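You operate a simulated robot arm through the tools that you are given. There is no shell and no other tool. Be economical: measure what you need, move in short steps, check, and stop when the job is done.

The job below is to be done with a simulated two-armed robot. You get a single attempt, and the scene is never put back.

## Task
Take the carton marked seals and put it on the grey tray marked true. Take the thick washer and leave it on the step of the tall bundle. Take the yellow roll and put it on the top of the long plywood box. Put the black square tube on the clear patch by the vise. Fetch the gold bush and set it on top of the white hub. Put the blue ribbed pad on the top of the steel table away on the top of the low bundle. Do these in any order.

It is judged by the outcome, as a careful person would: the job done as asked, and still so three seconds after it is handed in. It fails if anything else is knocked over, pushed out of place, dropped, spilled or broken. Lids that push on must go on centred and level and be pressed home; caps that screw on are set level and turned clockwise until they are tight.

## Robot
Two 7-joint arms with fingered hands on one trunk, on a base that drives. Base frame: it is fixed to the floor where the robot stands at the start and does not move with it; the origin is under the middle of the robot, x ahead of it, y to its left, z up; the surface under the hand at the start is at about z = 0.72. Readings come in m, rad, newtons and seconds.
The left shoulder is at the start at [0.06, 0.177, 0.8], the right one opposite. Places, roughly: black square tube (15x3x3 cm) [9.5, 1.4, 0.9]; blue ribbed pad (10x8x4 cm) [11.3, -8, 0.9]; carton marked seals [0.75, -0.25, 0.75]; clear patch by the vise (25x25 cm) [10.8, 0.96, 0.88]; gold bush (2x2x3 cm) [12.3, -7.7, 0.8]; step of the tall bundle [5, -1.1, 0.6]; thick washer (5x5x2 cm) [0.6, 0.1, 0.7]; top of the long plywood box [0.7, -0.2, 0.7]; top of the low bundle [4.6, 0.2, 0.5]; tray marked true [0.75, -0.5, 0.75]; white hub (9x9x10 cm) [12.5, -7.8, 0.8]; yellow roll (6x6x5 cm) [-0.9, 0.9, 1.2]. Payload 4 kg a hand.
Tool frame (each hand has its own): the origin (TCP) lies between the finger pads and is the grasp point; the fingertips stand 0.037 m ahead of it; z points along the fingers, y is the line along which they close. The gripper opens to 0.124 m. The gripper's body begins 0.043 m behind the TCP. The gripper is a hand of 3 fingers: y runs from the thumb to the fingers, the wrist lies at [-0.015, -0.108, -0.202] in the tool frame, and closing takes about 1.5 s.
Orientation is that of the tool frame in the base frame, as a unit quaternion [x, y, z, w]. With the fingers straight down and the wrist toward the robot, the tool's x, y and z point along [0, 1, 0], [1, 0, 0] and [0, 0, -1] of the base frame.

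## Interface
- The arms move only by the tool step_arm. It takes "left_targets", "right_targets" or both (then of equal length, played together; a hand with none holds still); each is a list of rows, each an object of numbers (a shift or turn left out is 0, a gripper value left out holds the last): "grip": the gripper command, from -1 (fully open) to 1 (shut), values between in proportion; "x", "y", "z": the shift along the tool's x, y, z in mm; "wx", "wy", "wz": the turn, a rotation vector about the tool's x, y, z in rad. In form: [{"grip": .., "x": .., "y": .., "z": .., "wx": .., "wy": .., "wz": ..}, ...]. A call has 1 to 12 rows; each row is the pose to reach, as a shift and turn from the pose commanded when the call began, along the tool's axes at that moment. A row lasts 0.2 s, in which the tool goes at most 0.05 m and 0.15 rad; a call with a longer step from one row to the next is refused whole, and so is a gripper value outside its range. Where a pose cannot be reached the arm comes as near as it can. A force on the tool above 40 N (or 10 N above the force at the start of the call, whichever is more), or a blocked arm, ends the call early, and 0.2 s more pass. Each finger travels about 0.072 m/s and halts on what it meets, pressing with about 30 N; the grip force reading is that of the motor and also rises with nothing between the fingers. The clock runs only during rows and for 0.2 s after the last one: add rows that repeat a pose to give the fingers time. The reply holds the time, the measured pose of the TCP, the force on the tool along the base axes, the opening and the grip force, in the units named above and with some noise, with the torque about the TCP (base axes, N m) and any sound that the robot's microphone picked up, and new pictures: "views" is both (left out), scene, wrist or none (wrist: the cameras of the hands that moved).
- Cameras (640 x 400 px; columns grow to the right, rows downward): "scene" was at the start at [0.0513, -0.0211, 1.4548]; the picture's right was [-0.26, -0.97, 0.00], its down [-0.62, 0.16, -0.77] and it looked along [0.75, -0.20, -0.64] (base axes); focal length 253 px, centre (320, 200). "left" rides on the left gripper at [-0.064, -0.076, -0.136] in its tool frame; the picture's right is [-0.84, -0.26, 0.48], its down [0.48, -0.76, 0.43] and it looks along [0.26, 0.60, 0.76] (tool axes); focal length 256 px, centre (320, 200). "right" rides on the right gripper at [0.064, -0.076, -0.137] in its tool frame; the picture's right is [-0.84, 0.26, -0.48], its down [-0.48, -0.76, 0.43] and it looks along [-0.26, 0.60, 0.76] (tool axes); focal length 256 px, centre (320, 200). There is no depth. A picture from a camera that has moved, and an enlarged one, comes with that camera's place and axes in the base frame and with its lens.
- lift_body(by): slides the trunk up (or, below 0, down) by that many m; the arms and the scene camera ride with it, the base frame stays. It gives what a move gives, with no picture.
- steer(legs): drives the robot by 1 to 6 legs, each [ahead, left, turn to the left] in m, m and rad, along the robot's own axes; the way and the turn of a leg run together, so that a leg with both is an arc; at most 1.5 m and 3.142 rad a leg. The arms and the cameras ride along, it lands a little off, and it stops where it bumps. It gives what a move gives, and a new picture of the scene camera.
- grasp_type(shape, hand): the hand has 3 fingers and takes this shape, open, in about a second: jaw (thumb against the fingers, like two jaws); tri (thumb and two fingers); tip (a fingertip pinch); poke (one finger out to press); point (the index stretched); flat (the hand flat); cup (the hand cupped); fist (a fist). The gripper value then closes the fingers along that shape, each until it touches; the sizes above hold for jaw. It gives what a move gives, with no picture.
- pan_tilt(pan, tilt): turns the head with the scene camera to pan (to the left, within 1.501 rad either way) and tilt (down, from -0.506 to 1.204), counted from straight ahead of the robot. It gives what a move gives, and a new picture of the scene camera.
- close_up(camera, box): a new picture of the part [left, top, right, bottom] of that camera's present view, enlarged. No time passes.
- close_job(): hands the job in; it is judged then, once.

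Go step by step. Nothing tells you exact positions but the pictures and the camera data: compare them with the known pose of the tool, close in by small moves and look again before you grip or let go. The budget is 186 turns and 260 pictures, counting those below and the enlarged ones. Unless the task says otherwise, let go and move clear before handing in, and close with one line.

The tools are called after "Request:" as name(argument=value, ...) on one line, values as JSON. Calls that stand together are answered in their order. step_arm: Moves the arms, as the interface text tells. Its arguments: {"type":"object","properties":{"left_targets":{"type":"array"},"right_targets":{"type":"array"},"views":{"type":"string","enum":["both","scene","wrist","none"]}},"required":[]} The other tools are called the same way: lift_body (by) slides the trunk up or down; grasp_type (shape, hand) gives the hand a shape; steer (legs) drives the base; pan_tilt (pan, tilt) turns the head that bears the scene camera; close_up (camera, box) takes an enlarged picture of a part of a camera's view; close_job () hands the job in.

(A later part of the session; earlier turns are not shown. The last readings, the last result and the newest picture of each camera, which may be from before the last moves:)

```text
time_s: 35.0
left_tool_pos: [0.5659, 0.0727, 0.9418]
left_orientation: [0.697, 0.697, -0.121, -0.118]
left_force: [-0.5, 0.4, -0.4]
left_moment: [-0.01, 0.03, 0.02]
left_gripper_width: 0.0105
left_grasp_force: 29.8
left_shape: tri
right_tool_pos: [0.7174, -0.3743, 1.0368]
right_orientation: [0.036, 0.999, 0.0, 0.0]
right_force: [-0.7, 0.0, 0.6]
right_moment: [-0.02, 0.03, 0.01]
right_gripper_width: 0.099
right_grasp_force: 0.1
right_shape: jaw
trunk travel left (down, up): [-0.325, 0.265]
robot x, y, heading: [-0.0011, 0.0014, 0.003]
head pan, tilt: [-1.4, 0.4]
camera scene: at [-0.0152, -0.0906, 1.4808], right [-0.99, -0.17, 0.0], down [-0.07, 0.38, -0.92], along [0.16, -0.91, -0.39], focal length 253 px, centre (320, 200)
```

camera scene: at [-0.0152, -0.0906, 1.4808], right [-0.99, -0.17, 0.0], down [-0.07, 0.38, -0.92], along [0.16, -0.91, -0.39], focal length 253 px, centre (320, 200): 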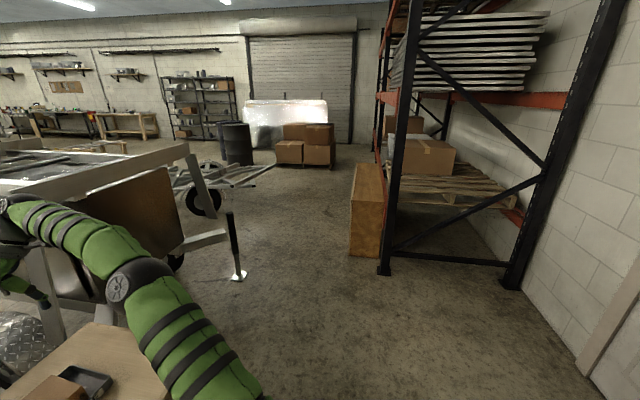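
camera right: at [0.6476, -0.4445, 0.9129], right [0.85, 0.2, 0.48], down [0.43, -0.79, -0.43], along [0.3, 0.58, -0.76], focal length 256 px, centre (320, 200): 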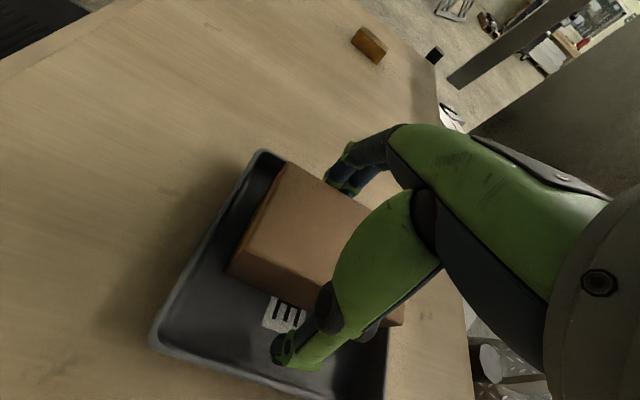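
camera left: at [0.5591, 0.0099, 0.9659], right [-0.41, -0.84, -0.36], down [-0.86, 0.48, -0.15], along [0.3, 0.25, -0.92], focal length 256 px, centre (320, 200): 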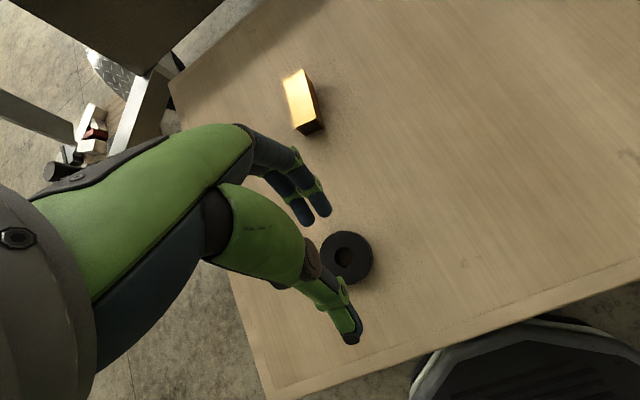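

The yellow roll is on the shelf at about (-0.9, 0.96, 1.19), next to a blue roll, shelf front near x=-0.8 facing +x. I raise the trunk, sidestep left and turn around.

Request:
lift_body(by=0.25)

Request:
pan_tilt(pan=0.0, tilt=0.35)

Request:
steer(legs=[[0, 0.62, 0], [0.1, 0, 0], [0, 0, 3.14]])

```text
time_s: 37.6
left_tool_pos: [0.5662, 0.0732, 1.1916]
left_orientation: [0.697, 0.697, -0.121, -0.117]
left_force: [-0.3, 0.2, -0.5]
left_moment: [0.02, -0.01, 0.03]
left_gripper_width: 0.0102
left_grasp_force: 29.8
left_shape: tri
right_tool_pos: [0.7171, -0.3745, 1.2864]
right_orientation: [0.036, 0.999, 0.0, 0.0]
right_force: [-0.2, -0.1, -0.4]
right_moment: [0.02, -0.01, 0.0]
right_gripper_width: 0.0987
right_grasp_force: 0.1
right_shape: jaw
trunk travel left (down, up): [-0.575, 0.015]
robot x, y, heading: [-0.0022, -0.001, -0.001]
head pan, tilt: [-1.4, 0.4]
```

```text
time_s: 39.1
left_tool_pos: [0.5666, 0.0739, 1.1908]
left_orientation: [0.697, 0.697, -0.121, -0.117]
left_force: [0.6, -0.2, 0.1]
left_moment: [0.02, 0.01, 0.02]
left_gripper_width: 0.0104
left_grasp_force: 30.5
left_shape: tri
right_tool_pos: [0.7171, -0.3754, 1.2878]
right_orientation: [0.036, 0.999, 0.001, 0.0]
right_force: [0.2, -1.3, 0.1]
right_moment: [0.04, 0.01, 0.03]
right_gripper_width: 0.099
right_grasp_force: 0.1
right_shape: jaw
trunk travel left (down, up): [-0.575, 0.015]
robot x, y, heading: [0.0013, -0.0016, -0.002]
head pan, tilt: [0.0, 0.351]
camera scene: at [0.0622, 0.0006, 1.7353], right [0.0, -1.0, 0.0], down [-0.34, 0.0, -0.94], along [0.94, 0.0, -0.34], focal length 253 px, centre (320, 200)
```

scene: 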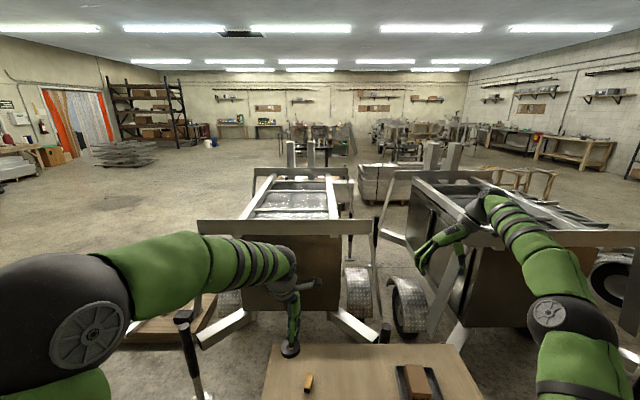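

```text
time_s: 44.8
left_tool_pos: [0.641, 0.8074, 1.1914]
left_orientation: [0.62, 0.767, -0.132, -0.104]
left_force: [-0.1, -0.2, 0.6]
left_moment: [-0.04, 0.0, -0.01]
left_gripper_width: 0.0104
left_grasp_force: 29.8
left_shape: tri
right_tool_pos: [0.8813, 0.3935, 1.2868]
right_orientation: [-0.067, 0.998, -0.003, -0.006]
right_force: [-7.7, 1.1, 0.3]
right_moment: [-0.16, -0.97, -0.33]
right_gripper_width: 0.0992
right_grasp_force: 0.0
right_shape: jaw
trunk travel left (down, up): [-0.575, 0.015]
robot x, y, heading: [0.103, 0.6179, 0.211]
head pan, tilt: [0.0, 0.351]
stopped in leg 3: the force on the tool passed its limit at 145 N (the readings are from after the stop); the commanded pose is now the measured one
camera scene: at [0.1636, 0.6291, 1.7354], right [0.21, -0.98, 0.0], down [-0.34, -0.07, -0.94], along [0.92, 0.2, -0.34], focal length 253 px, centre (320, 200)
```

scene: 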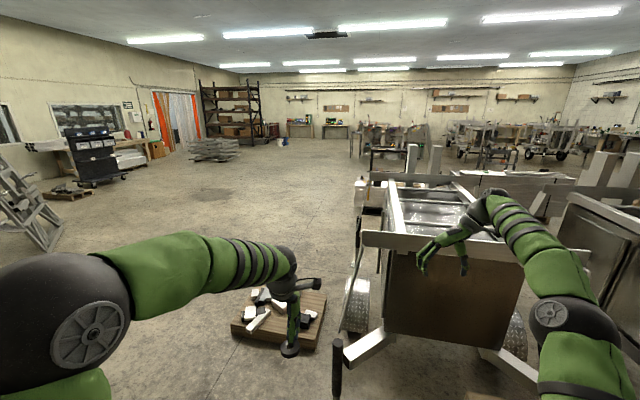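

The right hand touched the trailer's rail. I back straight off and check that nothing moved.

Request:
steer(legs=[[-0.2, 0, 0]])

```text
time_s: 46.4
left_tool_pos: [0.4465, 0.7628, 1.1912]
left_orientation: [0.62, 0.766, -0.131, -0.104]
left_force: [-0.3, 0.6, 0.4]
left_moment: [0.0, -0.01, 0.01]
left_gripper_width: 0.0103
left_grasp_force: 30.3
left_shape: tri
right_tool_pos: [0.6859, 0.3504, 1.2873]
right_orientation: [-0.066, 0.998, -0.003, -0.004]
right_force: [-0.4, -0.3, 0.2]
right_moment: [0.0, -0.03, 0.01]
right_gripper_width: 0.0989
right_grasp_force: 0.1
right_shape: jaw
trunk travel left (down, up): [-0.575, 0.015]
robot x, y, heading: [-0.0947, 0.5712, 0.213]
head pan, tilt: [0.0, 0.351]
camera scene: at [-0.0312, 0.5869, 1.7354], right [0.21, -0.98, 0.0], down [-0.34, -0.07, -0.94], along [0.92, 0.2, -0.34], focal length 253 px, centre (320, 200)
```

scene: 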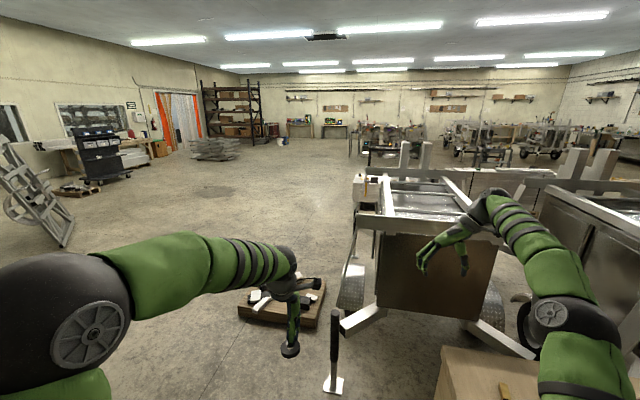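

No harm visible. I tuck the right hand in, go slightly ahead and turn.

Request:
step_arm(right_targets=[{"x": 30, "y": 18}, {"x": 65, "y": 38}, {"x": 105, "y": 60}, {"x": 145, "y": 84}, {"x": 180, "y": 103}, {"x": 205, "y": 116}], views="none")

Request:
steer(legs=[[0.15, 0, 0], [0, 0, 1.4]])

```text
time_s: 47.8
left_tool_pos: [0.4467, 0.7645, 1.191]
left_orientation: [0.62, 0.766, -0.133, -0.104]
left_force: [-0.5, 0.7, 0.2]
left_moment: [0.0, 0.0, 0.0]
left_gripper_width: 0.0102
left_grasp_force: 29.9
left_shape: tri
right_tool_pos: [0.4688, 0.4399, 1.2876]
right_orientation: [-0.065, 0.998, -0.004, -0.005]
right_force: [-0.1, -0.5, -0.4]
right_moment: [0.01, -0.03, 0.0]
right_gripper_width: 0.099
right_grasp_force: 0.0
right_shape: jaw
trunk travel left (down, up): [-0.575, 0.015]
robot x, y, heading: [-0.0942, 0.5746, 0.207]
head pan, tilt: [0.0, 0.351]
```

```text
time_s: 52.5
left_tool_pos: [-0.0337, 1.1686, 1.1904]
left_orientation: [-0.013, 0.986, -0.168, 0.004]
left_force: [0.4, -1.6, -0.2]
left_moment: [0.03, -0.03, -0.02]
left_gripper_width: 0.0098
left_grasp_force: 30.2
left_shape: tri
right_tool_pos: [0.2914, 1.1301, 1.2865]
right_orientation: [-0.689, 0.725, -0.006, -0.001]
right_force: [0.3, 0.3, -0.1]
right_moment: [0.02, 0.01, 0.03]
right_gripper_width: 0.0994
right_grasp_force: 0.1
right_shape: jaw
trunk travel left (down, up): [-0.575, 0.015]
robot x, y, heading: [0.0562, 0.6033, 1.598]
head pan, tilt: [0.0, 0.351]
camera scene: at [0.0532, 0.6686, 1.7353], right [1.0, 0.03, 0.0], down [0.01, -0.34, -0.94], along [-0.02, 0.94, -0.34], focal length 253 px, centre (320, 200)
```

scene: 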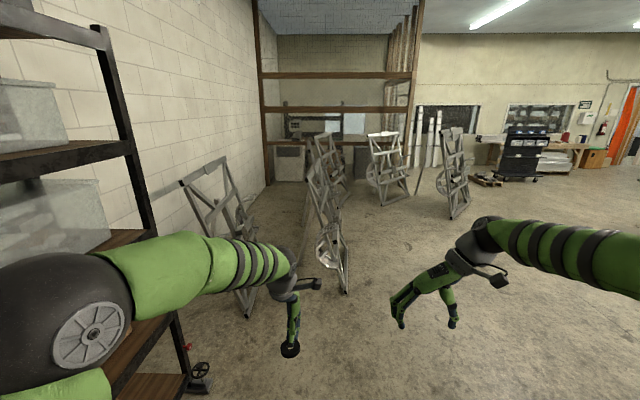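

Clear so far. I finish the turn to face the shelf.

Request:
steer(legs=[[0, 0, 1.54]])

```text
time_s: 56.7
left_tool_pos: [-0.5089, 0.5257, 1.1904]
left_orientation: [0.7, -0.694, 0.117, -0.121]
left_force: [-0.6, 0.5, -0.4]
left_moment: [-0.01, 0.01, 0.01]
left_gripper_width: 0.0099
left_grasp_force: 29.8
left_shape: tri
right_tool_pos: [-0.4649, 0.8485, 1.2876]
right_orientation: [0.999, -0.035, 0.006, -0.004]
right_force: [0.2, 0.6, -0.2]
right_moment: [0.04, 0.02, 0.01]
right_gripper_width: 0.099
right_grasp_force: 0.0
right_shape: jaw
trunk travel left (down, up): [-0.575, 0.015]
robot x, y, heading: [0.0583, 0.5997, -3.132]
head pan, tilt: [0.0, 0.351]
camera scene: at [-0.0084, 0.6046, 1.7353], right [-0.01, 1.0, 0.0], down [0.34, 0.0, -0.94], along [-0.94, -0.01, -0.34], focal length 253 px, centre (320, 200)
```

scene: 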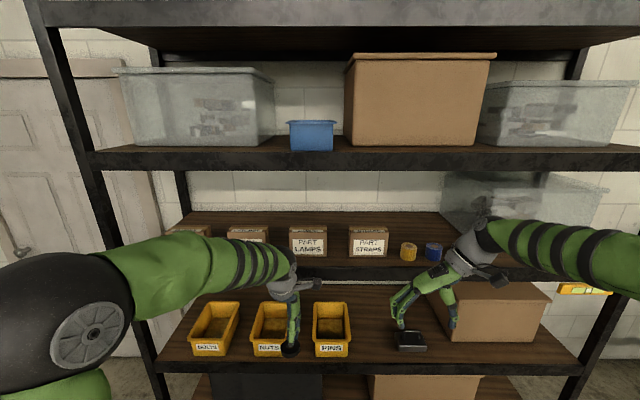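

The shelf is in view; the yellow roll calculates to (-0.917, 0.955). I zoom in.

Request:
close_up(camera="scene", box=[340, 200, 480, 290])

```text
4.44 times, centred on (410, 245) of scene
camera zoom: at [-0.0084, 0.6046, 1.7353], right [-0.01, 1.0, 0.0], down [0.34, 0.0, -0.94], along [-0.94, -0.01, -0.34], focal length 1123 px, centre (-80, 0)
```

zoom: 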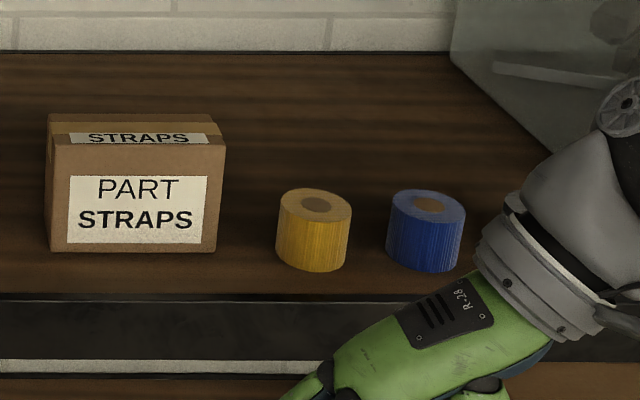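

The roll stands upright at about (-0.89, 0.948), top about 1.221, with free room in front and behind. I drive 0.13 m closer and turn the right hand so the thumb is in front and the fingers behind.

Request:
steer(legs=[[0.13, 0, 0]])

Request:
step_arm(right_targets=[{"z": -2, "wz": 0.14, "grip": -1}, {"z": -4, "wz": 0.28}, {"z": -6, "wz": 0.42}, {"z": -8, "wz": 0.56}, {"z": -10, "wz": 0.7}, {"z": -12, "wz": 0.84}, {"z": -14, "wz": 0.98}, {"z": -16, "wz": 1.12}, {"z": -18, "wz": 1.26}, {"z": -20, "wz": 1.4}, {"z": -22, "wz": 1.5}])

```text
time_s: 58.0
left_tool_pos: [-0.6389, 0.5272, 1.1903]
left_orientation: [0.699, -0.694, 0.118, -0.122]
left_force: [0.1, 0.0, -0.4]
left_moment: [-0.02, -0.01, 0.0]
left_gripper_width: 0.0096
left_grasp_force: 30.0
left_shape: tri
right_tool_pos: [-0.5927, 0.8489, 1.2869]
right_orientation: [0.999, -0.037, 0.006, -0.002]
right_force: [-0.3, -0.4, -0.8]
right_moment: [0.01, -0.07, 0.01]
right_gripper_width: 0.0991
right_grasp_force: 0.2
right_shape: jaw
trunk travel left (down, up): [-0.575, 0.015]
robot x, y, heading: [-0.0705, 0.6043, -3.142]
head pan, tilt: [0.0, 0.351]
camera scene: at [-0.1386, 0.6042, 1.7352], right [-0.01, 1.0, 0.0], down [0.35, 0.0, -0.94], along [-0.94, 0.0, -0.35], focal length 253 px, centre (320, 200)
```

scene: 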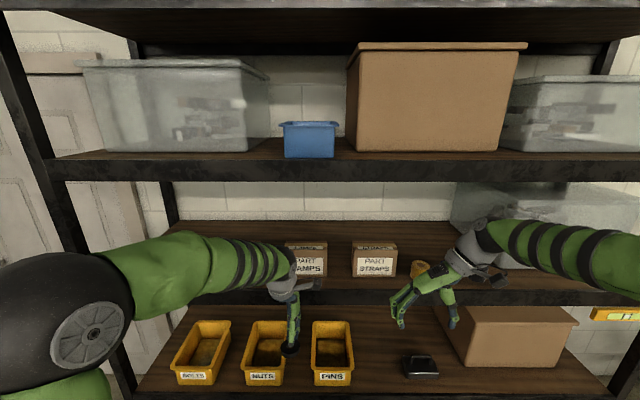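

```text
time_s: 60.4
left_tool_pos: [-0.6366, 0.527, 1.191]
left_orientation: [0.7, -0.695, 0.117, -0.121]
left_force: [-0.4, 0.2, -0.2]
left_moment: [0.02, 0.0, 0.01]
left_gripper_width: 0.0099
left_grasp_force: 29.6
left_shape: tri
right_tool_pos: [-0.5917, 0.8489, 1.3088]
right_orientation: [-0.706, 0.708, -0.001, 0.007]
right_force: [0.0, -0.4, -0.1]
right_moment: [0.02, -0.01, 0.01]
right_gripper_width: 0.1237
right_grasp_force: 0.0
right_shape: jaw
trunk travel left (down, up): [-0.575, 0.015]
robot x, y, heading: [-0.0706, 0.6054, -3.142]
head pan, tilt: [0.0, 0.351]
camera scene: at [-0.1363, 0.604, 1.7353], right [-0.01, 1.0, 0.0], down [0.34, 0.0, -0.94], along [-0.94, 0.0, -0.34], focal length 253 px, centre (320, 200)
camera right: at [-0.5183, 0.7845, 1.4465], right [-0.26, 0.83, 0.49], down [0.77, 0.49, -0.42], along [-0.59, 0.26, -0.77], focal length 256 px, centre (320, 200)
```

scene: 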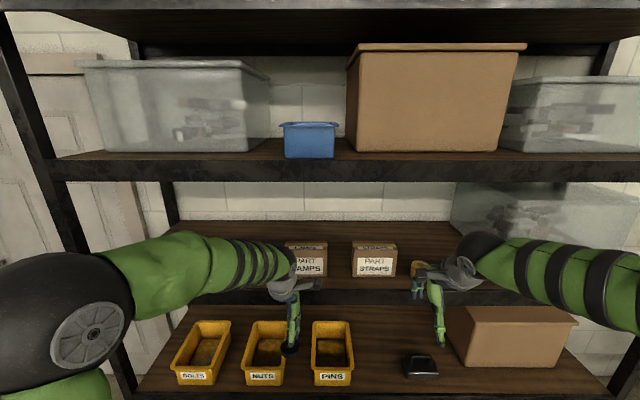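
right: 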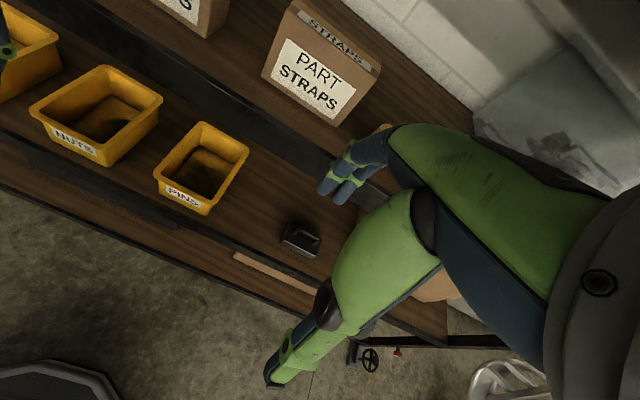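

I move the hand forward at z≈1.275 in part and check clearances.

Request:
step_arm(right_targets=[{"x": -20, "y": 25, "z": 10}, {"x": -45, "y": 55, "z": 20}, {"x": -70, "y": 90, "z": 30}, {"x": -90, "y": 130, "z": 34}, {"x": -99, "y": 165, "z": 34}, {"x": -99, "y": 195, "z": 34}])

```text
time_s: 61.8
left_tool_pos: [-0.637, 0.5261, 1.1911]
left_orientation: [0.699, -0.695, 0.118, -0.121]
left_force: [-0.3, -0.5, 0.3]
left_moment: [0.0, 0.01, -0.01]
left_gripper_width: 0.01
left_grasp_force: 29.6
left_shape: tri
right_tool_pos: [-0.7883, 0.9483, 1.272]
right_orientation: [-0.706, 0.708, -0.002, 0.005]
right_force: [0.3, 0.2, -0.3]
right_moment: [0.02, -0.04, 0.01]
right_gripper_width: 0.1238
right_grasp_force: 0.1
right_shape: jaw
trunk travel left (down, up): [-0.575, 0.015]
robot x, y, heading: [-0.0681, 0.6048, -3.136]
head pan, tilt: [0.0, 0.351]
camera scene: at [-0.1374, 0.6041, 1.7353], right [-0.01, 1.0, 0.0], down [0.34, 0.0, -0.94], along [-0.94, 0.0, -0.34], focal length 253 px, centre (320, 200)
camera right: at [-0.7151, 0.884, 1.4108], right [-0.26, 0.83, 0.48], down [0.77, 0.48, -0.42], along [-0.59, 0.26, -0.77], focal length 256 px, centre (320, 200)
```

scene: 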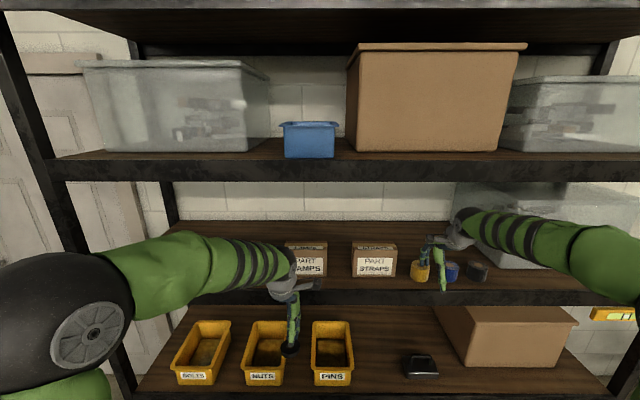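
right: 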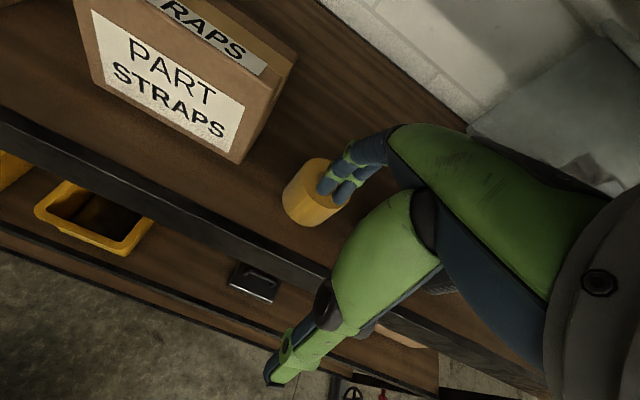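

Clearances are good and the camera confirms the roll. I go forward over it.

Request:
step_arm(right_targets=[{"y": 25}, {"y": 50}, {"y": 75}, {"y": 92}, {"y": 102}, {"y": 102}])

```text
time_s: 63.2
left_tool_pos: [-0.636, 0.527, 1.1907]
left_orientation: [0.699, -0.695, 0.118, -0.121]
left_force: [-0.7, 0.6, -1.2]
left_moment: [0.0, -0.02, 0.03]
left_gripper_width: 0.01
left_grasp_force: 29.9
left_shape: tri
right_tool_pos: [-0.8887, 0.9491, 1.2715]
right_orientation: [0.707, -0.707, 0.002, -0.006]
right_force: [0.3, -0.1, -0.5]
right_moment: [-0.02, 0.01, 0.0]
right_gripper_width: 0.124
right_grasp_force: 0.0
right_shape: jaw
trunk travel left (down, up): [-0.575, 0.015]
robot x, y, heading: [-0.0711, 0.6053, -3.134]
head pan, tilt: [0.0, 0.351]
camera scene: at [-0.136, 0.6042, 1.7354], right [-0.01, 1.0, 0.0], down [0.34, 0.0, -0.94], along [-0.94, 0.0, -0.34], focal length 253 px, centre (320, 200)
camera right: at [-0.8153, 0.8836, 1.4092], right [-0.26, 0.83, 0.48], down [0.77, 0.49, -0.42], along [-0.59, 0.26, -0.77], focal length 256 px, centre (320, 200)
```

scene: 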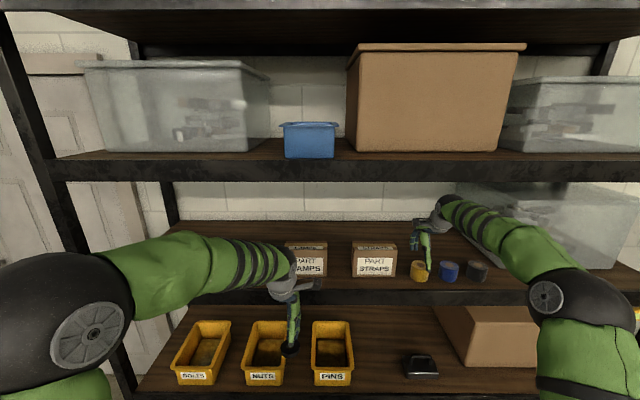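
right: 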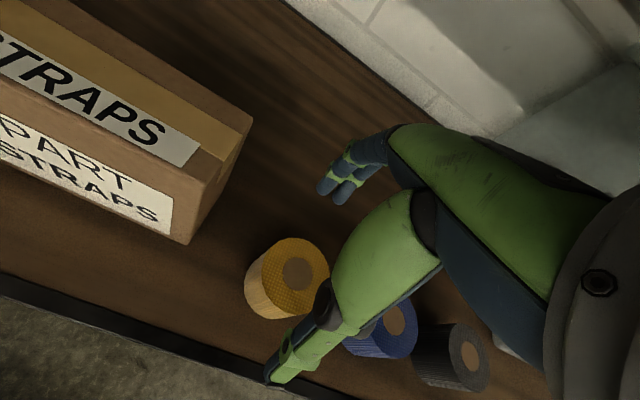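

The roll's top centre is right under the TCP. I lower and close.

Request:
step_arm(right_targets=[{"z": 20}, {"z": 40}, {"z": 50}, {"z": 53}, {"z": 53, "grip": 0}, {"z": 53, "grip": 0.5}, {"z": 53, "grip": 1}, {"z": 53, "grip": 1}, {"z": 53, "grip": 1}, {"z": 53, "grip": 1}], views="wrist")

```text
time_s: 65.4
left_tool_pos: [-0.6364, 0.5261, 1.192]
left_orientation: [0.699, -0.695, 0.117, -0.121]
left_force: [0.8, -0.3, 0.0]
left_moment: [0.01, -0.01, 0.02]
left_gripper_width: 0.0098
left_grasp_force: 29.7
left_shape: tri
right_tool_pos: [-0.8868, 0.9482, 1.2202]
right_orientation: [-0.707, 0.707, -0.001, 0.005]
right_force: [1.3, -1.9, 8.3]
right_moment: [-0.05, 0.28, 0.01]
right_gripper_width: 0.0812
right_grasp_force: 29.8
right_shape: jaw
trunk travel left (down, up): [-0.575, 0.015]
robot x, y, heading: [-0.0713, 0.605, -3.134]
head pan, tilt: [0.0, 0.351]
camera right: at [-0.8131, 0.8837, 1.3573], right [-0.26, 0.83, 0.49], down [0.76, 0.49, -0.42], along [-0.59, 0.26, -0.76], focal length 256 px, centre (320, 200)
```

right: 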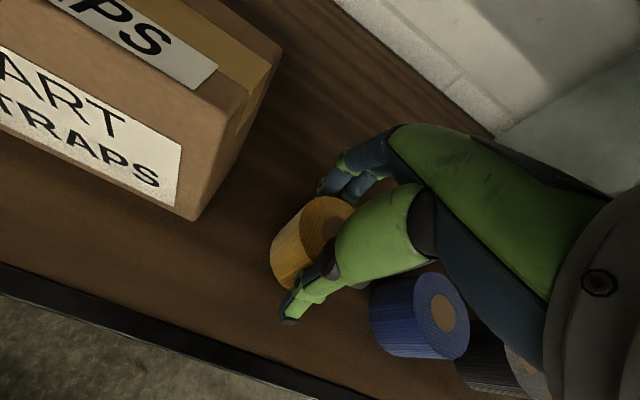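

It feels like the carton grip did. I lift slightly and check.

Request:
step_arm(right_targets=[{"z": -4}, {"z": -10}, {"z": -18}, {"z": -26}, {"z": -26}], views="wrist")

```text
time_s: 66.6
left_tool_pos: [-0.638, 0.5252, 1.1915]
left_orientation: [0.699, -0.695, 0.117, -0.12]
left_force: [1.3, -0.4, 0.0]
left_moment: [0.06, 0.0, -0.04]
left_gripper_width: 0.0095
left_grasp_force: 30.2
left_shape: tri
right_tool_pos: [-0.8878, 0.9483, 1.2452]
right_orientation: [-0.706, 0.708, -0.002, 0.005]
right_force: [-0.5, 0.5, -0.8]
right_moment: [0.02, -0.01, 0.02]
right_gripper_width: 0.0813
right_grasp_force: 30.0
right_shape: jaw
trunk travel left (down, up): [-0.575, 0.015]
robot x, y, heading: [-0.0728, 0.6032, -3.14]
head pan, tilt: [0.0, 0.351]
camera right: at [-0.8147, 0.8841, 1.3827], right [-0.26, 0.83, 0.48], down [0.77, 0.49, -0.42], along [-0.59, 0.26, -0.77], focal length 256 px, centre (320, 200)
```

right: 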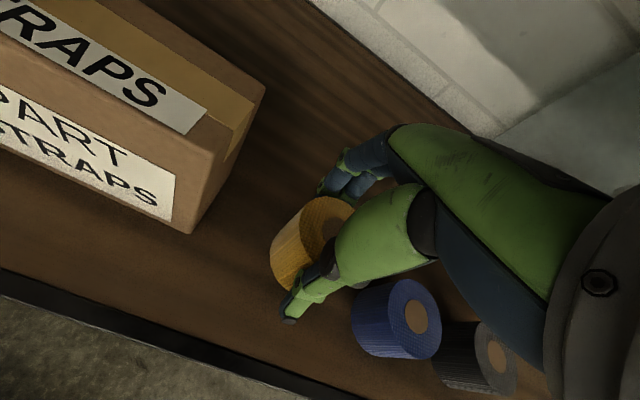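

The roll is held. I withdraw it from the shelf toward the robot.

Request:
step_arm(right_targets=[{"y": -10, "z": -10}, {"y": -30, "z": -15}, {"y": -55, "z": -15}, {"y": -85, "z": -15}, {"y": -115, "z": -15}, {"y": -145, "z": -15, "x": 10}, {"y": -180, "z": -15, "x": 25}, {"y": -215, "z": -15, "x": 40}, {"y": -250, "z": -15, "x": 60}, {"y": -285, "z": -15, "x": 80}, {"y": -310, "z": -15, "x": 95}, {"y": -330, "z": -15, "x": 100}], views="wrist")

```text
time_s: 69.2
left_tool_pos: [-0.6375, 0.5257, 1.1912]
left_orientation: [0.699, -0.695, 0.118, -0.12]
left_force: [0.3, 0.3, -0.4]
left_moment: [-0.03, 0.03, -0.02]
left_gripper_width: 0.0099
left_grasp_force: 30.1
left_shape: tri
right_tool_pos: [-0.5583, 0.8487, 1.2633]
right_orientation: [-0.707, 0.707, -0.002, 0.006]
right_force: [0.1, 0.3, -0.9]
right_moment: [-0.01, 0.04, -0.05]
right_gripper_width: 0.0815
right_grasp_force: 30.3
right_shape: jaw
trunk travel left (down, up): [-0.575, 0.015]
robot x, y, heading: [-0.0689, 0.6003, -3.137]
head pan, tilt: [0.0, 0.351]
camera right: at [-0.4848, 0.7841, 1.4007], right [-0.26, 0.83, 0.48], down [0.76, 0.48, -0.42], along [-0.59, 0.26, -0.76], focal length 256 px, centre (320, 200)
```

right: 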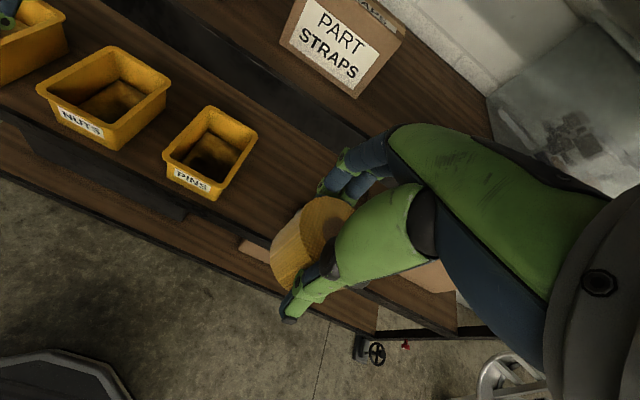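

I back off, turn round and return to the plywood box.

Request:
steer(legs=[[-0.16, 0, 0], [0, 0, -1.57], [0, 0, -1.57], [-0.1, 0, 0], [0, -0.6, 0]])

Request:
pan_tilt(pan=-0.2, tilt=0.75)

```text
time_s: 82.1
left_tool_pos: [0.5369, 0.0603, 1.1901]
left_orientation: [0.707, 0.686, -0.119, -0.12]
left_force: [0.4, -0.2, 0.1]
left_moment: [0.01, 0.0, 0.02]
left_gripper_width: 0.0091
left_grasp_force: 30.1
left_shape: tri
right_tool_pos: [0.446, -0.2581, 1.2626]
right_orientation: [0.721, 0.693, -0.006, -0.003]
right_force: [1.1, -0.4, -1.0]
right_moment: [0.06, -0.03, -0.02]
right_gripper_width: 0.0812
right_grasp_force: 29.3
right_shape: jaw
trunk travel left (down, up): [-0.575, 0.015]
robot x, y, heading: [-0.0324, 0.0046, -0.039]
head pan, tilt: [0.0, 0.351]
camera scene: at [0.0307, 0.0027, 1.7353], right [-0.03, -1.0, 0.0], down [-0.34, 0.01, -0.94], along [0.94, -0.03, -0.34], focal length 253 px, centre (320, 200)
```

scene: 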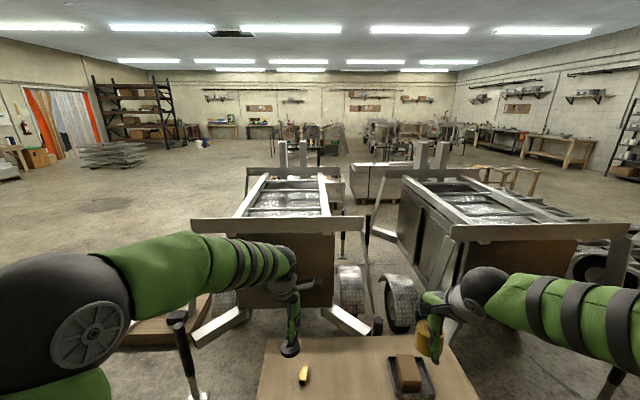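

```text
time_s: 82.9
left_tool_pos: [0.5361, 0.0608, 1.1908]
left_orientation: [0.708, 0.686, -0.118, -0.12]
left_force: [1.3, 0.4, -1.3]
left_moment: [-0.01, 0.03, 0.04]
left_gripper_width: 0.0092
left_grasp_force: 30.1
left_shape: tri
right_tool_pos: [0.4458, -0.2584, 1.2636]
right_orientation: [0.72, 0.694, -0.005, -0.001]
right_force: [-0.9, -0.1, -1.5]
right_moment: [0.01, 0.03, 0.01]
right_gripper_width: 0.0811
right_grasp_force: 30.6
right_shape: jaw
trunk travel left (down, up): [-0.575, 0.015]
robot x, y, heading: [-0.0316, 0.008, -0.029]
head pan, tilt: [-0.201, 0.75]
camera scene: at [0.0183, -0.0126, 1.6998], right [-0.23, -0.97, 0.0], down [-0.66, 0.16, -0.73], along [0.71, -0.17, -0.68], focal length 253 px, centre (320, 200)
```

scene: 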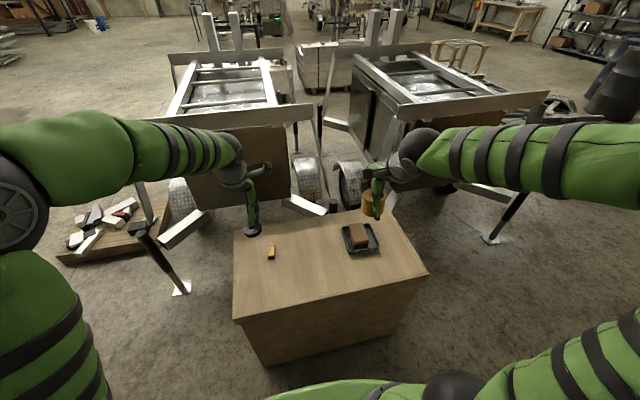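

I lower the trunk again and carry the roll over a clear spot on the box at about (0.62, -0.14).

Request:
lift_body(by=-0.25)

Request:
step_arm(right_targets=[{"x": 20, "y": 28}, {"x": 45, "y": 60}, {"x": 70, "y": 95}, {"x": 95, "y": 130}, {"x": 115, "y": 158}, {"x": 124, "y": 170}, {"x": 124, "y": 170, "z": 40}, {"x": 124, "y": 170, "z": 80}, {"x": 124, "y": 170, "z": 120}, {"x": 124, "y": 170, "z": 155}, {"x": 124, "y": 170, "z": 185}, {"x": 124, "y": 170, "z": 210}])

```text
time_s: 85.5
left_tool_pos: [0.5359, 0.0619, 0.9413]
left_orientation: [0.708, 0.686, -0.118, -0.12]
left_force: [-0.1, -0.3, -0.1]
left_moment: [0.02, -0.03, 0.03]
left_gripper_width: 0.0095
left_grasp_force: 30.1
left_shape: tri
right_tool_pos: [0.4468, -0.2574, 1.0127]
right_orientation: [0.72, 0.693, -0.006, -0.002]
right_force: [-0.4, -0.6, 0.0]
right_moment: [0.03, 0.02, -0.01]
right_gripper_width: 0.081
right_grasp_force: 30.6
right_shape: jaw
trunk travel left (down, up): [-0.325, 0.265]
robot x, y, heading: [-0.0299, 0.0055, -0.031]
head pan, tilt: [-0.201, 0.75]
```

```text
time_s: 88.1
left_tool_pos: [0.5372, 0.0612, 0.9413]
left_orientation: [0.708, 0.686, -0.118, -0.119]
left_force: [-0.1, 0.6, -0.1]
left_moment: [0.0, 0.0, 0.0]
left_gripper_width: 0.0091
left_grasp_force: 30.5
left_shape: tri
right_tool_pos: [0.6198, -0.1411, 0.8001]
right_orientation: [0.721, 0.693, -0.006, -0.001]
right_force: [0.5, -0.2, -1.3]
right_moment: [0.04, -0.01, -0.01]
right_gripper_width: 0.0809
right_grasp_force: 30.2
right_shape: jaw
trunk travel left (down, up): [-0.325, 0.265]
robot x, y, heading: [-0.0339, 0.0045, -0.034]
head pan, tilt: [-0.201, 0.75]
camera scene: at [0.0184, -0.0123, 1.4497], right [-0.23, -0.97, 0.0], down [-0.66, 0.16, -0.73], along [0.71, -0.17, -0.68], focal length 253 px, centre (320, 200)
camera right: at [0.5465, -0.0744, 0.9372], right [0.23, -0.84, 0.49], down [-0.78, -0.46, -0.42], along [0.58, -0.28, -0.77], focal length 256 px, centre (320, 200)
```

scene: 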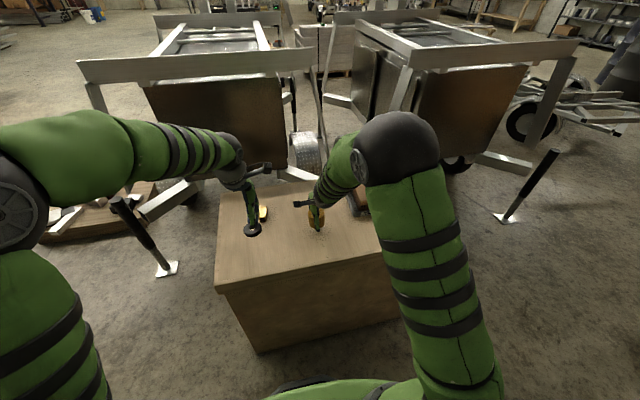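
right: 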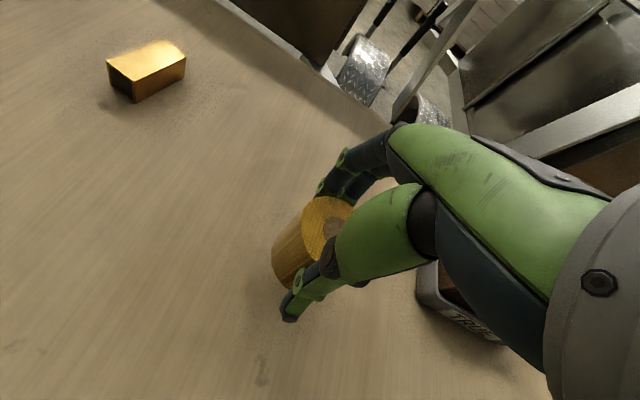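

Clear spot below. I lower to contact.

Request:
step_arm(right_targets=[{"z": 15}, {"z": 23}, {"z": 27}, {"z": 30}, {"z": 32}, {"z": 33}], views="none")

```text
time_s: 89.5
left_tool_pos: [0.5358, 0.0601, 0.9425]
left_orientation: [0.709, 0.686, -0.118, -0.119]
left_force: [-0.2, 0.2, -0.4]
left_moment: [0.01, -0.05, 0.04]
left_gripper_width: 0.0092
left_grasp_force: 29.8
left_shape: tri
right_tool_pos: [0.6197, -0.1413, 0.7692]
right_orientation: [0.72, 0.694, -0.005, 0.0]
right_force: [-3.6, -0.6, 19.8]
right_moment: [-0.03, -0.63, -0.02]
right_gripper_width: 0.081
right_grasp_force: 30.2
right_shape: jaw
trunk travel left (down, up): [-0.325, 0.265]
robot x, y, heading: [-0.0323, 0.005, -0.035]
head pan, tilt: [-0.201, 0.75]
```

Contact. I ease off 2 mm and open.

Request:
step_arm(right_targets=[{"z": -2}, {"z": -2, "grip": -0.5}, {"z": -2, "grip": -0.8}, {"z": -2, "grip": -1}, {"z": -2, "grip": -1}, {"z": -2, "grip": -1}], views="wrist")

```text
time_s: 90.9
left_tool_pos: [0.5362, 0.0606, 0.9421]
left_orientation: [0.708, 0.686, -0.118, -0.119]
left_force: [-0.4, 0.6, -0.3]
left_moment: [0.01, -0.01, 0.0]
left_gripper_width: 0.0092
left_grasp_force: 29.9
left_shape: tri
right_tool_pos: [0.6195, -0.1425, 0.7686]
right_orientation: [0.721, 0.693, -0.006, -0.001]
right_force: [-0.4, 1.0, -0.4]
right_moment: [-0.01, 0.01, 0.03]
right_gripper_width: 0.1236
right_grasp_force: 0.1
right_shape: jaw
trunk travel left (down, up): [-0.325, 0.265]
robot x, y, heading: [-0.0291, 0.0049, -0.037]
head pan, tilt: [-0.201, 0.75]
camera right: at [0.5459, -0.0743, 0.9064], right [0.23, -0.84, 0.48], down [-0.78, -0.46, -0.42], along [0.58, -0.28, -0.77], focal length 256 px, centre (320, 200)
```

right: 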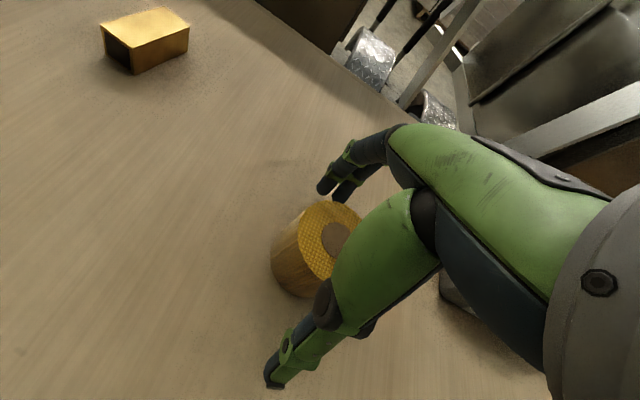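

Released and standing. I lift clear and take a look around for the driving route.

Request:
step_arm(right_targets=[{"z": -15}, {"z": -50}, {"z": -100}, {"z": -150}, {"z": -200}, {"z": -250}, {"z": -280, "y": -30}, {"z": -280, "y": -70}, {"z": -280, "y": -100}], views="wrist")

Request:
lift_body(by=0.25)

Request:
pan_tilt(pan=0.4, tilt=0.4)

```text
time_s: 92.9
left_tool_pos: [0.537, 0.0595, 0.9419]
left_orientation: [0.708, 0.685, -0.119, -0.121]
left_force: [0.0, 0.1, -0.5]
left_moment: [0.03, -0.02, -0.03]
left_gripper_width: 0.0091
left_grasp_force: 30.0
left_shape: tri
right_tool_pos: [0.5228, -0.1384, 1.0502]
right_orientation: [0.72, 0.694, -0.006, -0.002]
right_force: [-0.2, -0.5, -0.4]
right_moment: [0.05, 0.03, -0.01]
right_gripper_width: 0.1234
right_grasp_force: 0.1
right_shape: jaw
trunk travel left (down, up): [-0.325, 0.265]
robot x, y, heading: [-0.0292, 0.0087, -0.025]
head pan, tilt: [-0.201, 0.75]
camera right: at [0.4495, -0.0701, 1.1879], right [0.23, -0.84, 0.48], down [-0.78, -0.46, -0.42], along [0.58, -0.28, -0.77], focal length 256 px, centre (320, 200)
```

right: 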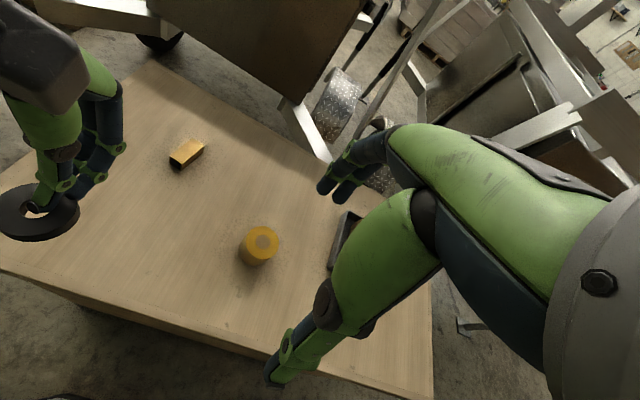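

```text
time_s: 95.5
left_tool_pos: [0.5356, 0.0612, 1.1906]
left_orientation: [0.709, 0.685, -0.118, -0.12]
left_force: [-0.8, -0.2, -0.4]
left_moment: [-0.01, -0.01, -0.01]
left_gripper_width: 0.0094
left_grasp_force: 29.8
left_shape: tri
right_tool_pos: [0.5236, -0.1377, 1.3003]
right_orientation: [0.721, 0.693, -0.004, -0.002]
right_force: [-0.5, 0.3, -0.2]
right_moment: [0.01, 0.04, -0.01]
right_gripper_width: 0.1238
right_grasp_force: 0.0
right_shape: jaw
trunk travel left (down, up): [-0.575, 0.015]
robot x, y, heading: [-0.0315, 0.0056, -0.032]
head pan, tilt: [-0.201, 0.75]
```

```text
time_s: 96.5
left_tool_pos: [0.5369, 0.0606, 1.1906]
left_orientation: [0.708, 0.686, -0.118, -0.12]
left_force: [0.0, -0.2, -0.7]
left_moment: [0.02, -0.01, 0.01]
left_gripper_width: 0.0091
left_grasp_force: 29.8
left_shape: tri
right_tool_pos: [0.5233, -0.1385, 1.3003]
right_orientation: [0.72, 0.694, -0.006, -0.001]
right_force: [0.5, 0.5, -0.7]
right_moment: [-0.03, -0.01, 0.02]
right_gripper_width: 0.1238
right_grasp_force: 0.2
right_shape: jaw
trunk travel left (down, up): [-0.575, 0.015]
robot x, y, heading: [-0.033, 0.0074, -0.028]
head pan, tilt: [0.4, 0.4]
camera scene: at [0.0241, 0.0398, 1.7308], right [0.36, -0.93, 0.0], down [-0.36, -0.14, -0.92], along [0.86, 0.33, -0.39], focal length 253 px, centre (320, 200)
```

scene: 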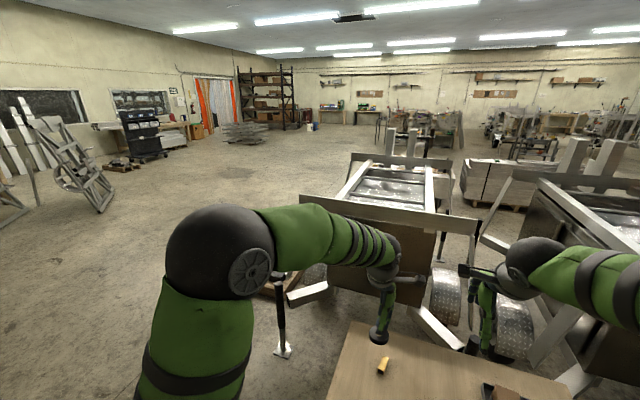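

The roll stands on the box. Trailers block straight ahead, so I go around by the left free floor.

Request:
steer(legs=[[0, 1.45, 0.03], [0, 0.5, 0], [1.5, 0, 0], [1.5, 0, 0]])

Request:
pan_tilt(pan=-0.6, tilt=0.4)

```text
time_s: 120.5
left_tool_pos: [3.5415, 2.0906, 1.1907]
left_orientation: [0.697, 0.697, -0.12, -0.118]
left_force: [0.8, 0.3, -0.3]
left_moment: [-0.04, 0.0, 0.0]
left_gripper_width: 0.0094
left_grasp_force: 29.7
left_shape: tri
right_tool_pos: [3.5341, 1.8912, 1.3]
right_orientation: [0.708, 0.706, -0.006, -0.001]
right_force: [-0.1, 0.6, 0.6]
right_moment: [-0.01, 0.01, -0.01]
right_gripper_width: 0.124
right_grasp_force: 0.1
right_shape: jaw
trunk travel left (down, up): [-0.575, 0.015]
robot x, y, heading: [2.9784, 2.0179, -0.001]
head pan, tilt: [0.4, 0.4]
camera scene: at [3.03, 2.0535, 1.7308], right [0.39, -0.92, 0.0], down [-0.36, -0.15, -0.92], along [0.85, 0.36, -0.39], focal length 253 px, centre (320, 200)
```

scene: 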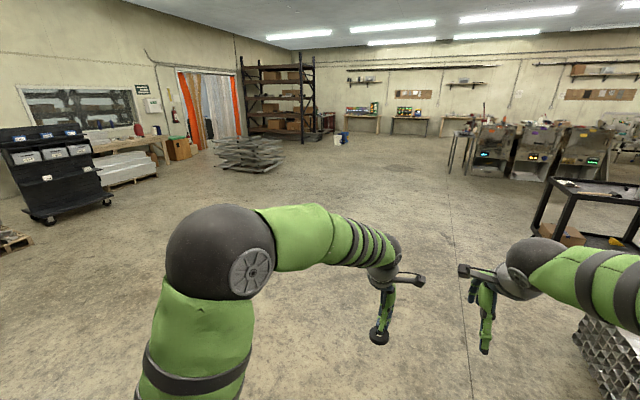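

```text
time_s: 121.7
left_tool_pos: [3.5413, 2.0915, 1.1911]
left_orientation: [0.697, 0.698, -0.12, -0.117]
left_force: [-0.4, 0.2, 0.1]
left_moment: [0.01, -0.03, 0.02]
left_gripper_width: 0.0093
left_grasp_force: 29.6
left_shape: tri
right_tool_pos: [3.534, 1.892, 1.2999]
right_orientation: [0.709, 0.705, -0.006, -0.001]
right_force: [-0.4, -0.6, -0.6]
right_moment: [-0.03, -0.02, -0.02]
right_gripper_width: 0.1237
right_grasp_force: 0.0
right_shape: jaw
trunk travel left (down, up): [-0.575, 0.015]
robot x, y, heading: [2.9748, 2.0157, -0.004]
head pan, tilt: [-0.6, 0.4]
camera scene: at [3.0208, 1.9652, 1.7308], right [-0.56, -0.83, 0.0], down [-0.32, 0.22, -0.92], along [0.76, -0.52, -0.39], focal length 253 px, centre (320, 200)
```

scene: 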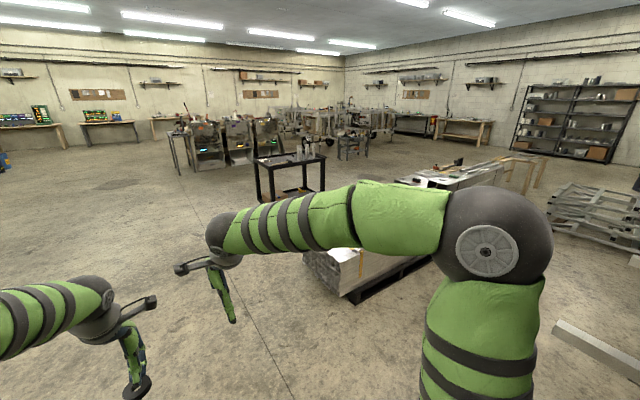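

I move on to x≈4.6 and turn toward the bundles.

Request:
steer(legs=[[1.5, 0, 0], [0, 0, -1.57]])

Request:
pan_tilt(pan=0.15, tilt=0.4)

```text
time_s: 133.1
left_tool_pos: [4.5632, 1.4471, 1.1906]
left_orientation: [0.986, -0.001, -0.001, -0.17]
left_force: [-0.5, 0.5, -0.8]
left_moment: [-0.07, -0.02, 0.03]
left_gripper_width: 0.0092
left_grasp_force: 29.9
left_shape: tri
right_tool_pos: [4.3653, 1.4558, 1.3011]
right_orientation: [1.0, -0.005, -0.004, -0.005]
right_force: [-0.1, -0.4, 0.0]
right_moment: [-0.02, -0.01, 0.04]
right_gripper_width: 0.1236
right_grasp_force: 0.1
right_shape: jaw
trunk travel left (down, up): [-0.575, 0.015]
robot x, y, heading: [4.4901, 2.0156, -1.581]
head pan, tilt: [-0.6, 0.4]
camera scene: at [4.4382, 1.9679, 1.7308], right [-0.82, 0.57, 0.0], down [0.22, 0.32, -0.92], along [-0.52, -0.76, -0.39], focal length 253 px, centre (320, 200)
```

scene: 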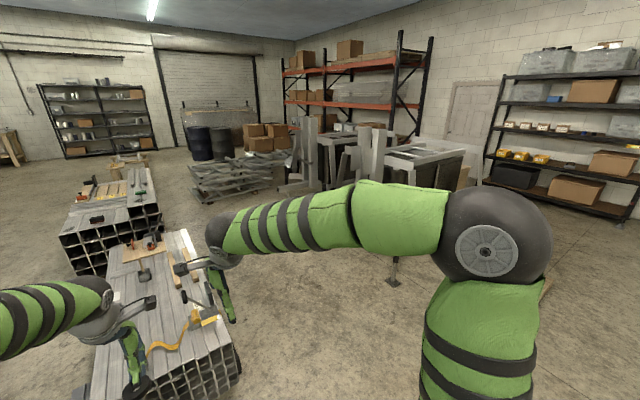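

```text
time_s: 134.2
left_tool_pos: [4.5644, 1.4471, 1.191]
left_orientation: [0.986, -0.002, -0.001, -0.169]
left_force: [-0.6, 0.7, -0.9]
left_moment: [-0.01, -0.01, -0.02]
left_gripper_width: 0.0088
left_grasp_force: 30.1
left_shape: tri
right_tool_pos: [4.3655, 1.4554, 1.3005]
right_orientation: [1.0, -0.006, -0.003, -0.006]
right_force: [0.5, -0.1, 0.4]
right_moment: [-0.01, 0.0, 0.0]
right_gripper_width: 0.1238
right_grasp_force: 0.1
right_shape: jaw
trunk travel left (down, up): [-0.575, 0.015]
robot x, y, heading: [4.4943, 2.0164, -1.576]
head pan, tilt: [0.15, 0.4]
camera scene: at [4.5044, 1.9524, 1.7308], right [-0.99, -0.14, 0.0], down [-0.06, 0.39, -0.92], along [0.13, -0.91, -0.39], focal length 253 px, centre (320, 200)
```

scene: 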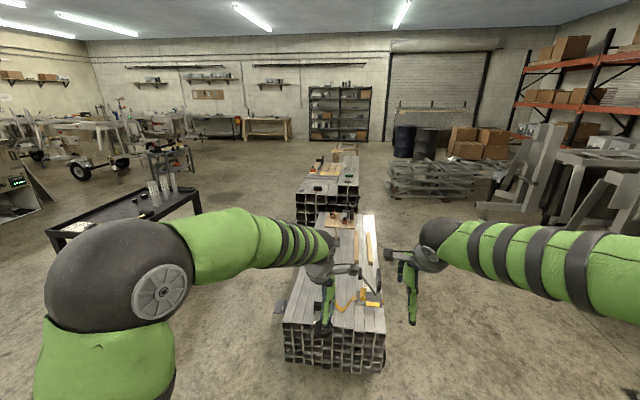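

The low bundle is right ahead, the tall bundle with a step behind. I zoom in.

Request:
close_up(camera="scene", box=[260, 130, 420, 250])

Request:
close_up(camera="scene", box=[260, 200, 420, 380])

```text
3.33 times, centred on (340, 190) of scene
camera zoom: at [4.5044, 1.9524, 1.7308], right [-0.99, -0.14, 0.0], down [-0.06, 0.39, -0.92], along [0.13, -0.91, -0.39], focal length 842 px, centre (253, 233)
```

zoom: 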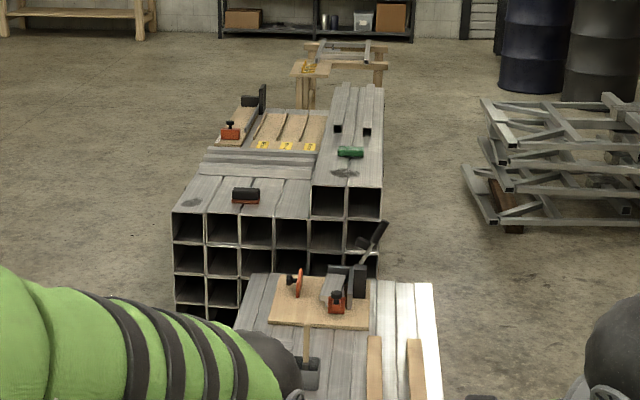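

```text
2.22 times, centred on (340, 290) of scene
camera zoom: at [4.5044, 1.9524, 1.7308], right [-0.99, -0.14, 0.0], down [-0.06, 0.39, -0.92], along [0.13, -0.91, -0.39], focal length 561 px, centre (276, 0)
```

zoom: 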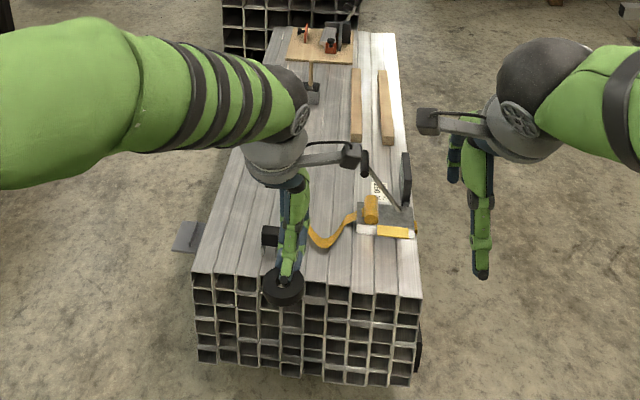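

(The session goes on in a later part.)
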